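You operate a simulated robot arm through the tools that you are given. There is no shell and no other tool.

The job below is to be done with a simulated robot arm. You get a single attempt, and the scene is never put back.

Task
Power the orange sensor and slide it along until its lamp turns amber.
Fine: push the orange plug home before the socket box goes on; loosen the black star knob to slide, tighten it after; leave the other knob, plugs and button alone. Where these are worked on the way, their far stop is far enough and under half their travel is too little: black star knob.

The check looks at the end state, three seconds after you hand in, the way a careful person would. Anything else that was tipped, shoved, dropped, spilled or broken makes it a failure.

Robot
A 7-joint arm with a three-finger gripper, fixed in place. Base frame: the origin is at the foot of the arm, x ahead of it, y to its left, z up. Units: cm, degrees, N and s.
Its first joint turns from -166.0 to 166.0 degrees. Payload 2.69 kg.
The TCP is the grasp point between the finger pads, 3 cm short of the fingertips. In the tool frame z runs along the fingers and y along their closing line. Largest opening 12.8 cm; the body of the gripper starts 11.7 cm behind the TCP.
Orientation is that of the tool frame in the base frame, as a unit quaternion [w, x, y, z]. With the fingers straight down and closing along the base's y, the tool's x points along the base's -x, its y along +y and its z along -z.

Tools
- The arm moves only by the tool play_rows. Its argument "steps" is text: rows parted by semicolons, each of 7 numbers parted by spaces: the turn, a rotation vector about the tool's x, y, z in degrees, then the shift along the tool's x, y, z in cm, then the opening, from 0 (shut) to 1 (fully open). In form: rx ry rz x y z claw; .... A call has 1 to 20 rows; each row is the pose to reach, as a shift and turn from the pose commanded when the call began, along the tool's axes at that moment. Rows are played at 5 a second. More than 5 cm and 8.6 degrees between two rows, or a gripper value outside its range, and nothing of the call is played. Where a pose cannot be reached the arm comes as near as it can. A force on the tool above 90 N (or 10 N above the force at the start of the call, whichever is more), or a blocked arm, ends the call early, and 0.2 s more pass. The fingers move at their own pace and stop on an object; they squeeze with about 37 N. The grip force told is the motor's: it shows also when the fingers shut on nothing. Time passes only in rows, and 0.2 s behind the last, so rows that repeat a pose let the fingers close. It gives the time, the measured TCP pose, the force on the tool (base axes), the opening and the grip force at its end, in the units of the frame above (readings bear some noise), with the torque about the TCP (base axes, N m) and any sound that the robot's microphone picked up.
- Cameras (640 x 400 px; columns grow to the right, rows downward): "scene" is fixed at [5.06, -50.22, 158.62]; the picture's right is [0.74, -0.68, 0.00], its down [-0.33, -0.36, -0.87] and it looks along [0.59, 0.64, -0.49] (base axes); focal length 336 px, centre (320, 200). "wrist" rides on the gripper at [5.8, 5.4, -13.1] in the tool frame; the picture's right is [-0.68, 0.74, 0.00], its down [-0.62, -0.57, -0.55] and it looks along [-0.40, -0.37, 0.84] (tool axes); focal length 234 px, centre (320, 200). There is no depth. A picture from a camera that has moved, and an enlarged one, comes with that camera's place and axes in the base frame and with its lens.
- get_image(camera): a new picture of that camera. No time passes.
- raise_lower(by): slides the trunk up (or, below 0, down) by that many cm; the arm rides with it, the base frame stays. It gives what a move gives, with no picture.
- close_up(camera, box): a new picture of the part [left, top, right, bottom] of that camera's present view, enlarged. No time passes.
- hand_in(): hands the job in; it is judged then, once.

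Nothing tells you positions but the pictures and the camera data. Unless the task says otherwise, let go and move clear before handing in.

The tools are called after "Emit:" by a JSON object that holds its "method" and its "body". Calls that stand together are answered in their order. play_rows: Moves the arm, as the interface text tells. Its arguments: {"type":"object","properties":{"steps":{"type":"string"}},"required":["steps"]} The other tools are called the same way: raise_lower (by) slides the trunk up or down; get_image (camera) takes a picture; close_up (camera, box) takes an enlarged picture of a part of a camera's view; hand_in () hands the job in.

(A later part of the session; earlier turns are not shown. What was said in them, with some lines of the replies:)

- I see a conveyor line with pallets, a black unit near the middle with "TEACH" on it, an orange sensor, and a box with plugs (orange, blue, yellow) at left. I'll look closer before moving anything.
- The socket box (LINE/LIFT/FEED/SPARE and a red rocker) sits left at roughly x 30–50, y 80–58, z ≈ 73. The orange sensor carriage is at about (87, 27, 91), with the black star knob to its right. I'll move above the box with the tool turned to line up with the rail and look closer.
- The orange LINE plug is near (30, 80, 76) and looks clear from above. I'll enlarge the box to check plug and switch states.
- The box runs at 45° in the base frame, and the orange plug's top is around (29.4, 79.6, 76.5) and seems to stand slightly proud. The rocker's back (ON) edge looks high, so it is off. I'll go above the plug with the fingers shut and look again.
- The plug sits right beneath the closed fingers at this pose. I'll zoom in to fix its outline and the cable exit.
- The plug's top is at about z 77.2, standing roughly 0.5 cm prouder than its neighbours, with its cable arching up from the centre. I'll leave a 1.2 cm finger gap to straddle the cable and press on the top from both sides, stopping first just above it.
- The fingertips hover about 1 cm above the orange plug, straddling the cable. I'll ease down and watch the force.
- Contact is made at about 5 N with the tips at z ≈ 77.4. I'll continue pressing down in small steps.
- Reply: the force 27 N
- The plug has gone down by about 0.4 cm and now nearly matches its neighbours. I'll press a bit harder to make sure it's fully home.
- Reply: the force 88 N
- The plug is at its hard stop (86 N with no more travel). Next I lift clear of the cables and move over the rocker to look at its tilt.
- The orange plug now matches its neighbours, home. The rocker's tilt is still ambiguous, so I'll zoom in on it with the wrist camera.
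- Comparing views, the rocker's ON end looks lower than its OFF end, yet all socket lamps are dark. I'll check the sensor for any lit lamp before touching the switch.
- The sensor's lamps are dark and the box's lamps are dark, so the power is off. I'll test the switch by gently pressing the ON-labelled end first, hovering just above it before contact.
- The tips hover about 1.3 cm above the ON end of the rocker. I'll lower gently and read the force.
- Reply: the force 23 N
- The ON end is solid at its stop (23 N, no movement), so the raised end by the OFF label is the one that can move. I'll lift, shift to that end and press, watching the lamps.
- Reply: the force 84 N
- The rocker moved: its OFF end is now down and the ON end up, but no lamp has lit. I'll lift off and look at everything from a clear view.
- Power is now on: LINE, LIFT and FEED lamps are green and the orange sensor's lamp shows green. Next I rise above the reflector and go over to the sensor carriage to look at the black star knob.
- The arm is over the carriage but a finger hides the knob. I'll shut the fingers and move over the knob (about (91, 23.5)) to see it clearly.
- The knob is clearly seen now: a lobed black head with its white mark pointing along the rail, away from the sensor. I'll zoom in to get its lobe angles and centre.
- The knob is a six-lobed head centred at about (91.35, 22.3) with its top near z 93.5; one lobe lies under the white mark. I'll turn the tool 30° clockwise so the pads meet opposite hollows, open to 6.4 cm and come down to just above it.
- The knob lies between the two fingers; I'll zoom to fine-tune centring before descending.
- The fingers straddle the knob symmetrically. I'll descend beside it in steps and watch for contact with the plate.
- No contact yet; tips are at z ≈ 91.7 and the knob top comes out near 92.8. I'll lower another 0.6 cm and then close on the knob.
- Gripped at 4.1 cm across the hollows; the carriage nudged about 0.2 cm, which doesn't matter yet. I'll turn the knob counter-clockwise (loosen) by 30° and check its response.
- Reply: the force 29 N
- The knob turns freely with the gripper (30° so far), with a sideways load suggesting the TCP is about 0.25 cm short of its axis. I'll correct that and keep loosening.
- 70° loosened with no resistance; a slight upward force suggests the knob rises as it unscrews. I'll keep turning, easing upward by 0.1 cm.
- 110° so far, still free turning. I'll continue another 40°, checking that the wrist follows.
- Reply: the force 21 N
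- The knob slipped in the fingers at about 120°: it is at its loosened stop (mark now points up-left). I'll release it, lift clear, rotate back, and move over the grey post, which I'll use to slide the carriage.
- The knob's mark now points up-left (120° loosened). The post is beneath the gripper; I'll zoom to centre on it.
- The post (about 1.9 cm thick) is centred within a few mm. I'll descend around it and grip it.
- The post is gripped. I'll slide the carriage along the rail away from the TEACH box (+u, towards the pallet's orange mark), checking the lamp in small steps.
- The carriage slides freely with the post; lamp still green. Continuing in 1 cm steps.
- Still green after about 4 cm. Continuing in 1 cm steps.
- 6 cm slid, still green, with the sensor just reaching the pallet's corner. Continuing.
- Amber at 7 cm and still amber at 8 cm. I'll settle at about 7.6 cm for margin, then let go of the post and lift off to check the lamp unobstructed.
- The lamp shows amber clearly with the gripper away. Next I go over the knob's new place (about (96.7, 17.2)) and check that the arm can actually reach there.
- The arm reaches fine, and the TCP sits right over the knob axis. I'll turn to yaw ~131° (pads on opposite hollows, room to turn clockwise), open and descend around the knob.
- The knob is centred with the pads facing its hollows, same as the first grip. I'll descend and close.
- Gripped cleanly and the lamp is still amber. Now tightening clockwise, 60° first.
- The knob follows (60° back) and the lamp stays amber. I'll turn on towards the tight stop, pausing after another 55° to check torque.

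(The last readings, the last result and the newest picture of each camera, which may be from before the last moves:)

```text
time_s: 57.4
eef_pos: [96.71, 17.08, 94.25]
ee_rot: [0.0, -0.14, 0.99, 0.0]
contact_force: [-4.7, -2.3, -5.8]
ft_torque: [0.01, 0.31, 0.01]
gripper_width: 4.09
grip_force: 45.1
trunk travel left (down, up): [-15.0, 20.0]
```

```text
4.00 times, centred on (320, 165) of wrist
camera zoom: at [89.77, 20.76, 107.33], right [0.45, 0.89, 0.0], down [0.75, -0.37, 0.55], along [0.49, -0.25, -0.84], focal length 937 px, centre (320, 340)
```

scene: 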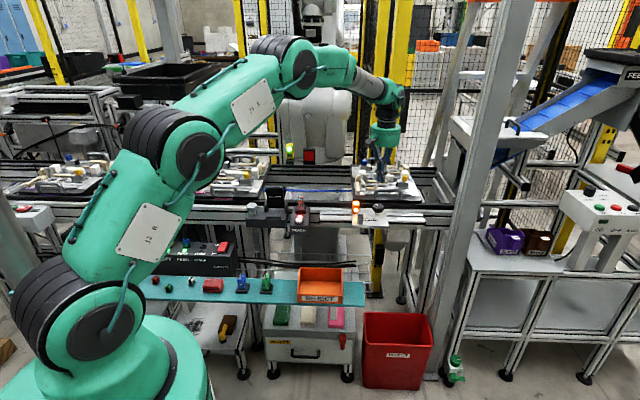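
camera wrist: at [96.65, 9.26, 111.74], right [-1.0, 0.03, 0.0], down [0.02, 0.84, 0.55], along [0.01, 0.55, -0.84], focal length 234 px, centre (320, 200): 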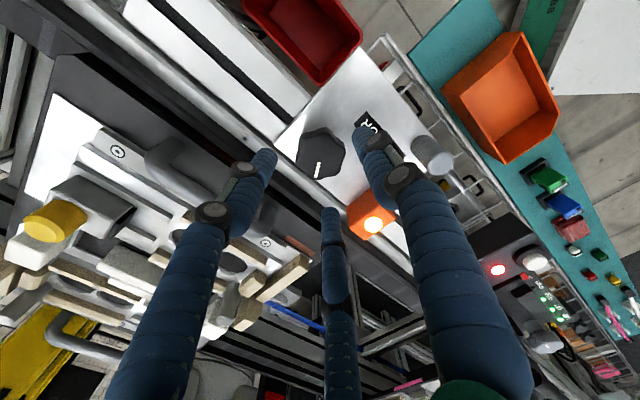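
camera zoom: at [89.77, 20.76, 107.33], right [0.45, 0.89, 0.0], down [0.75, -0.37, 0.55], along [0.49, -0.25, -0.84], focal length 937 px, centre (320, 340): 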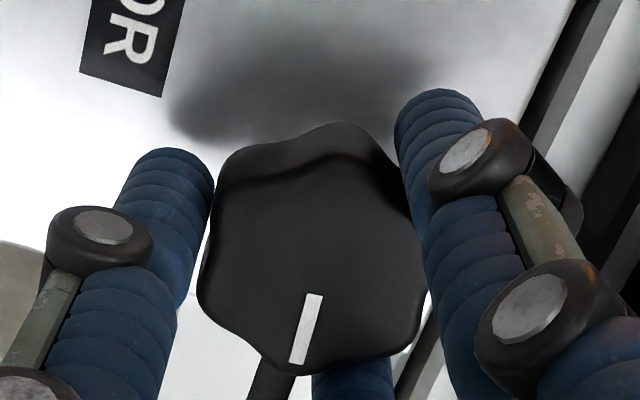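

115° back and still no stop torque. I'll continue clockwise until it meets the tight stop.

Emit:
{"method": "play_rows", "body": {"steps": "0 0 5 0 0 0 0; 0 0 10 0 0 0 0; 0 0 15 0 0 0 0; 0 0 20 0 0 0 0; 0 0 20 0 0 0 0"}}

Emit:
{"method": "close_up", "body": {"camera": "scene", "box": [330, 160, 410, 230]}}

Emit:
{"method": "close_up", "body": {"camera": "wrist", "box": [270, 115, 370, 215]}}

```text
time_s: 58.6
eef_pos: [96.95, 17.08, 94.31]
ee_rot: [-0.001, 0.035, 0.999, 0.0]
contact_force: [-6.9, -6.8, -0.5]
ft_torque: [-0.34, 0.39, 0.71]
gripper_width: 3.98
grip_force: 44.9
trunk travel left (down, up): [-15.0, 20.0]
```

```text
5.71 times, centred on (370, 195) of scene
camera zoom: at [5.06, -50.22, 158.62], right [0.74, -0.68, 0.0], down [-0.33, -0.36, -0.87], along [0.59, 0.64, -0.49], focal length 1920 px, centre (34, 229)
```

zoom: 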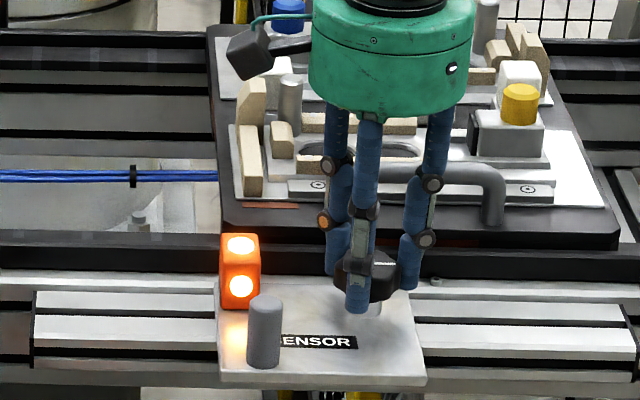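

```text
4.00 times, centred on (320, 165) of wrist
camera zoom: at [91.42, 22.95, 107.39], right [0.73, 0.69, 0.0], down [0.57, -0.61, 0.55], along [0.38, -0.4, -0.84], focal length 937 px, centre (320, 340)
```

zoom: 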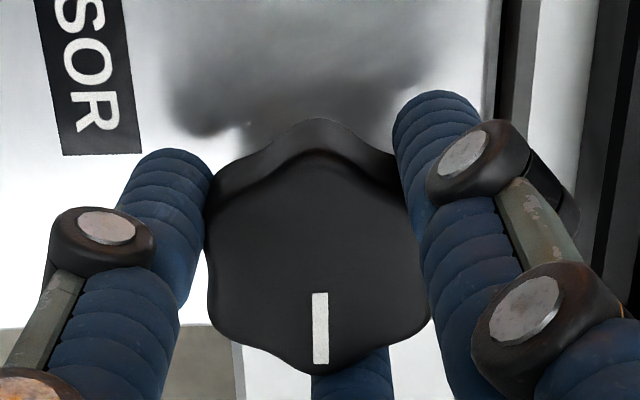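

The torque rose to 0.7 N·m and the pads began to slip: the knob is at its tight stop, and the lamp stays amber. I'll open, lift clear and check everything.

Emit:
{"method": "play_rows", "body": {"steps": "0 0 0 0 0 0 0.25; 0 0 0 0 0 0 0.5; 0 0 0 0 0 0 0.5; 0 0 0 0 0 -2 0.5; 0 0 0 0 0 -5 0.5; 0 0 0 0 0 -9 0.5; 0 0 0 0 0 -13 0.5; 0 0 0 0 0 -17 0.5; 0 0 0 0 0 -20 0.5; 0 0 0 0 0 -20 0.5"}}

Emit:
{"method": "close_up", "body": {"camera": "scene", "box": [330, 160, 410, 230]}}

Emit:
{"method": "get_image", "body": {"camera": "wrist"}}

Emit:
{"method": "get_image", "body": {"camera": "scene"}}

```text
time_s: 60.8
eef_pos: [96.7, 17.13, 114.3]
ee_rot: [0.0, 0.035, 0.999, 0.0]
contact_force: [-0.8, -0.5, -0.5]
ft_torque: [-0.01, 0.01, 0.0]
gripper_width: 6.4
grip_force: 0.0
trunk travel left (down, up): [-15.0, 20.0]
```

```text
5.71 times, centred on (370, 195) of scene
camera zoom: at [5.06, -50.22, 158.62], right [0.74, -0.68, 0.0], down [-0.33, -0.36, -0.87], along [0.59, 0.64, -0.49], focal length 1920 px, centre (34, 229)
```

zoom: 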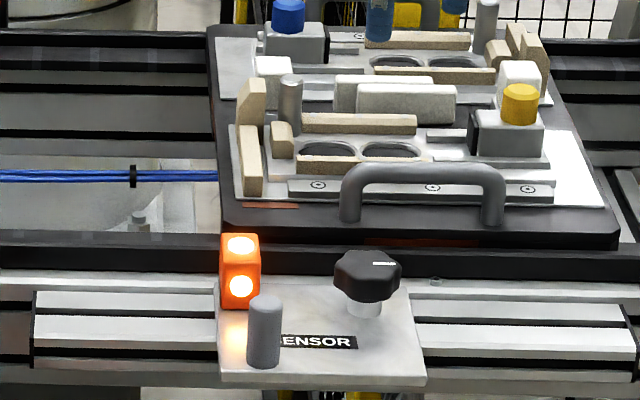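

```text
taken
camera wrist: at [91.35, 22.97, 127.4], right [0.73, 0.69, 0.0], down [0.58, -0.61, 0.55], along [0.38, -0.4, -0.84], focal length 234 px, centre (320, 200)
```

wrist: 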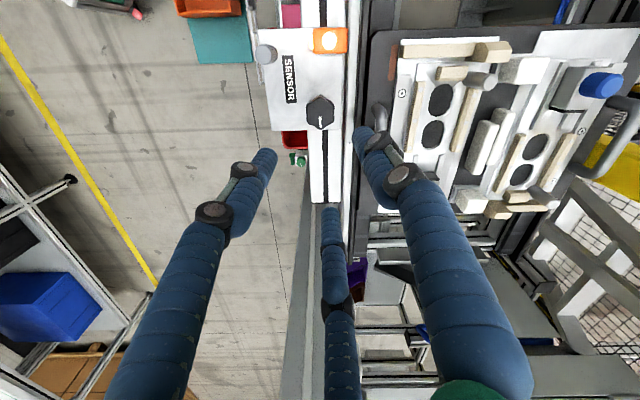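

```text
taken
```

scene: 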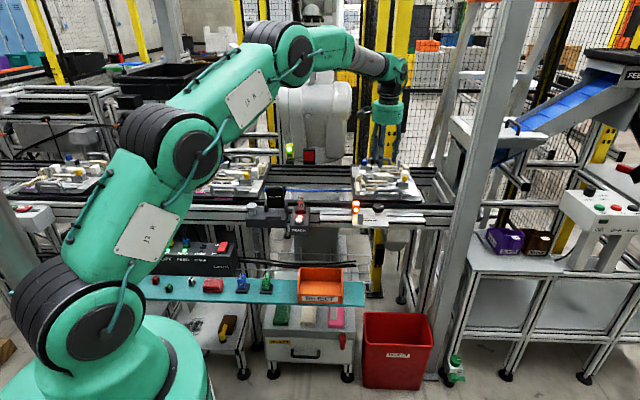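

All done as seen: the knob's mark is back at the tight position, the lamp is amber and the carriage is in place. I'll retract further and do a last check of the socket box and surroundings.

Emit:
{"method": "play_rows", "body": {"steps": "0 0 0 2 0 -3 0.5; 0 0 0 5 0 -6 0.5; 0 0 0 9 0 -8 0.5; 0 0 0 13 0 -10 0.5; 0 0 0 17.5 0 -11 0.5; 0 0 0 22 0 -12 0.5; 0 0 0 26 0 -12 0.5; 0 0 0 30 0 -12 0.5; 0 0 0 30 0 -12 0.5"}}

Emit:
{"method": "close_up", "body": {"camera": "scene", "box": [130, 220, 290, 320]}}

Emit:
{"method": "close_up", "body": {"camera": "scene", "box": [240, 170, 400, 270]}}

```text
time_s: 62.8
eef_pos: [66.81, 19.21, 126.34]
ee_rot: [0.001, 0.035, 0.999, 0.0]
contact_force: [-0.9, -0.5, 0.9]
ft_torque: [0.0, -0.09, 0.01]
gripper_width: 6.39
grip_force: 0.1
trunk travel left (down, up): [-15.0, 20.0]
```

```text
4.00 times, centred on (210, 270) of scene
camera zoom: at [5.06, -50.22, 158.62], right [0.74, -0.68, 0.0], down [-0.33, -0.36, -0.87], along [0.59, 0.64, -0.49], focal length 1344 px, centre (760, -80)
```

zoom: 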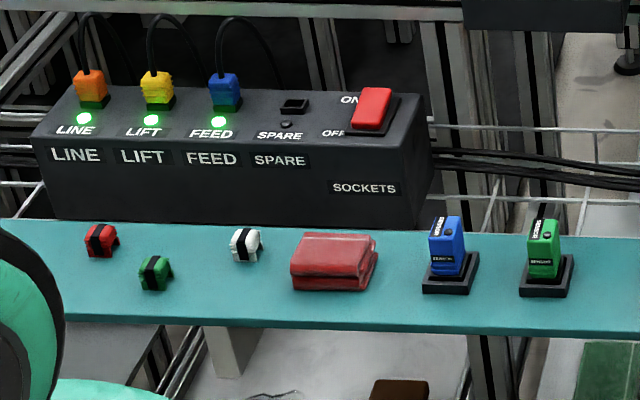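

```text
4.00 times, centred on (320, 220) of scene
camera zoom: at [5.06, -50.22, 158.62], right [0.74, -0.68, 0.0], down [-0.33, -0.36, -0.87], along [0.59, 0.64, -0.49], focal length 1344 px, centre (320, 120)
```

zoom: 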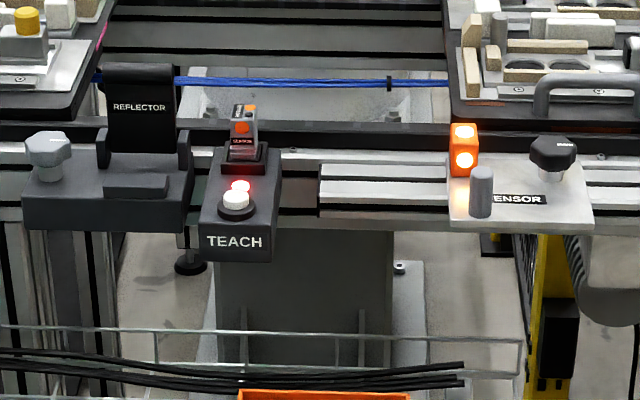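

Everything looks right: the orange plug is home, the box is on with green lamps, the sensor lamp is amber, and the black knob is tight with its mark back where it started. The grey knob, TEACH button, other plugs and shelf items are as they were, and the arm is clear, so I'm handing in.

Emit:
{"method": "hand_in", "body": {}}

```text
The job is handed in.
```

The orange sensor is powered, and its lamp turned amber after I slid it along the rail. I handed the job in with the arm clear; no verdict has come back.

- **Plug:** I pressed the orange LINE plug down until it stopped (about 86 N with no further movement). This was before the box went on.
- **Socket box:** The end of the rocker by the ON label was already down and solid, and pressing it did nothing. Pressing the raised end by the OFF label switched the box on. The LINE, LIFT and FEED lamps went green, and so did the sensor's lamp.
- **Sensor position:** The lamp turned amber between 6 and 7 cm of travel and was still amber at 8 cm. I left the carriage at about 7.6 cm, away from the edge of that range.
- **Black star knob:** I loosened it to its far stop, about 115°. After sliding I turned it back until it reached the tight stop and the grip began to slip. Its mark is back where it started.
- **Everything else:** In the last pictures the grey knob, TEACH button, other plugs and shelf items looked unmoved. The lamp next to the TEACH button came on red when the box was powered; I never touched it.
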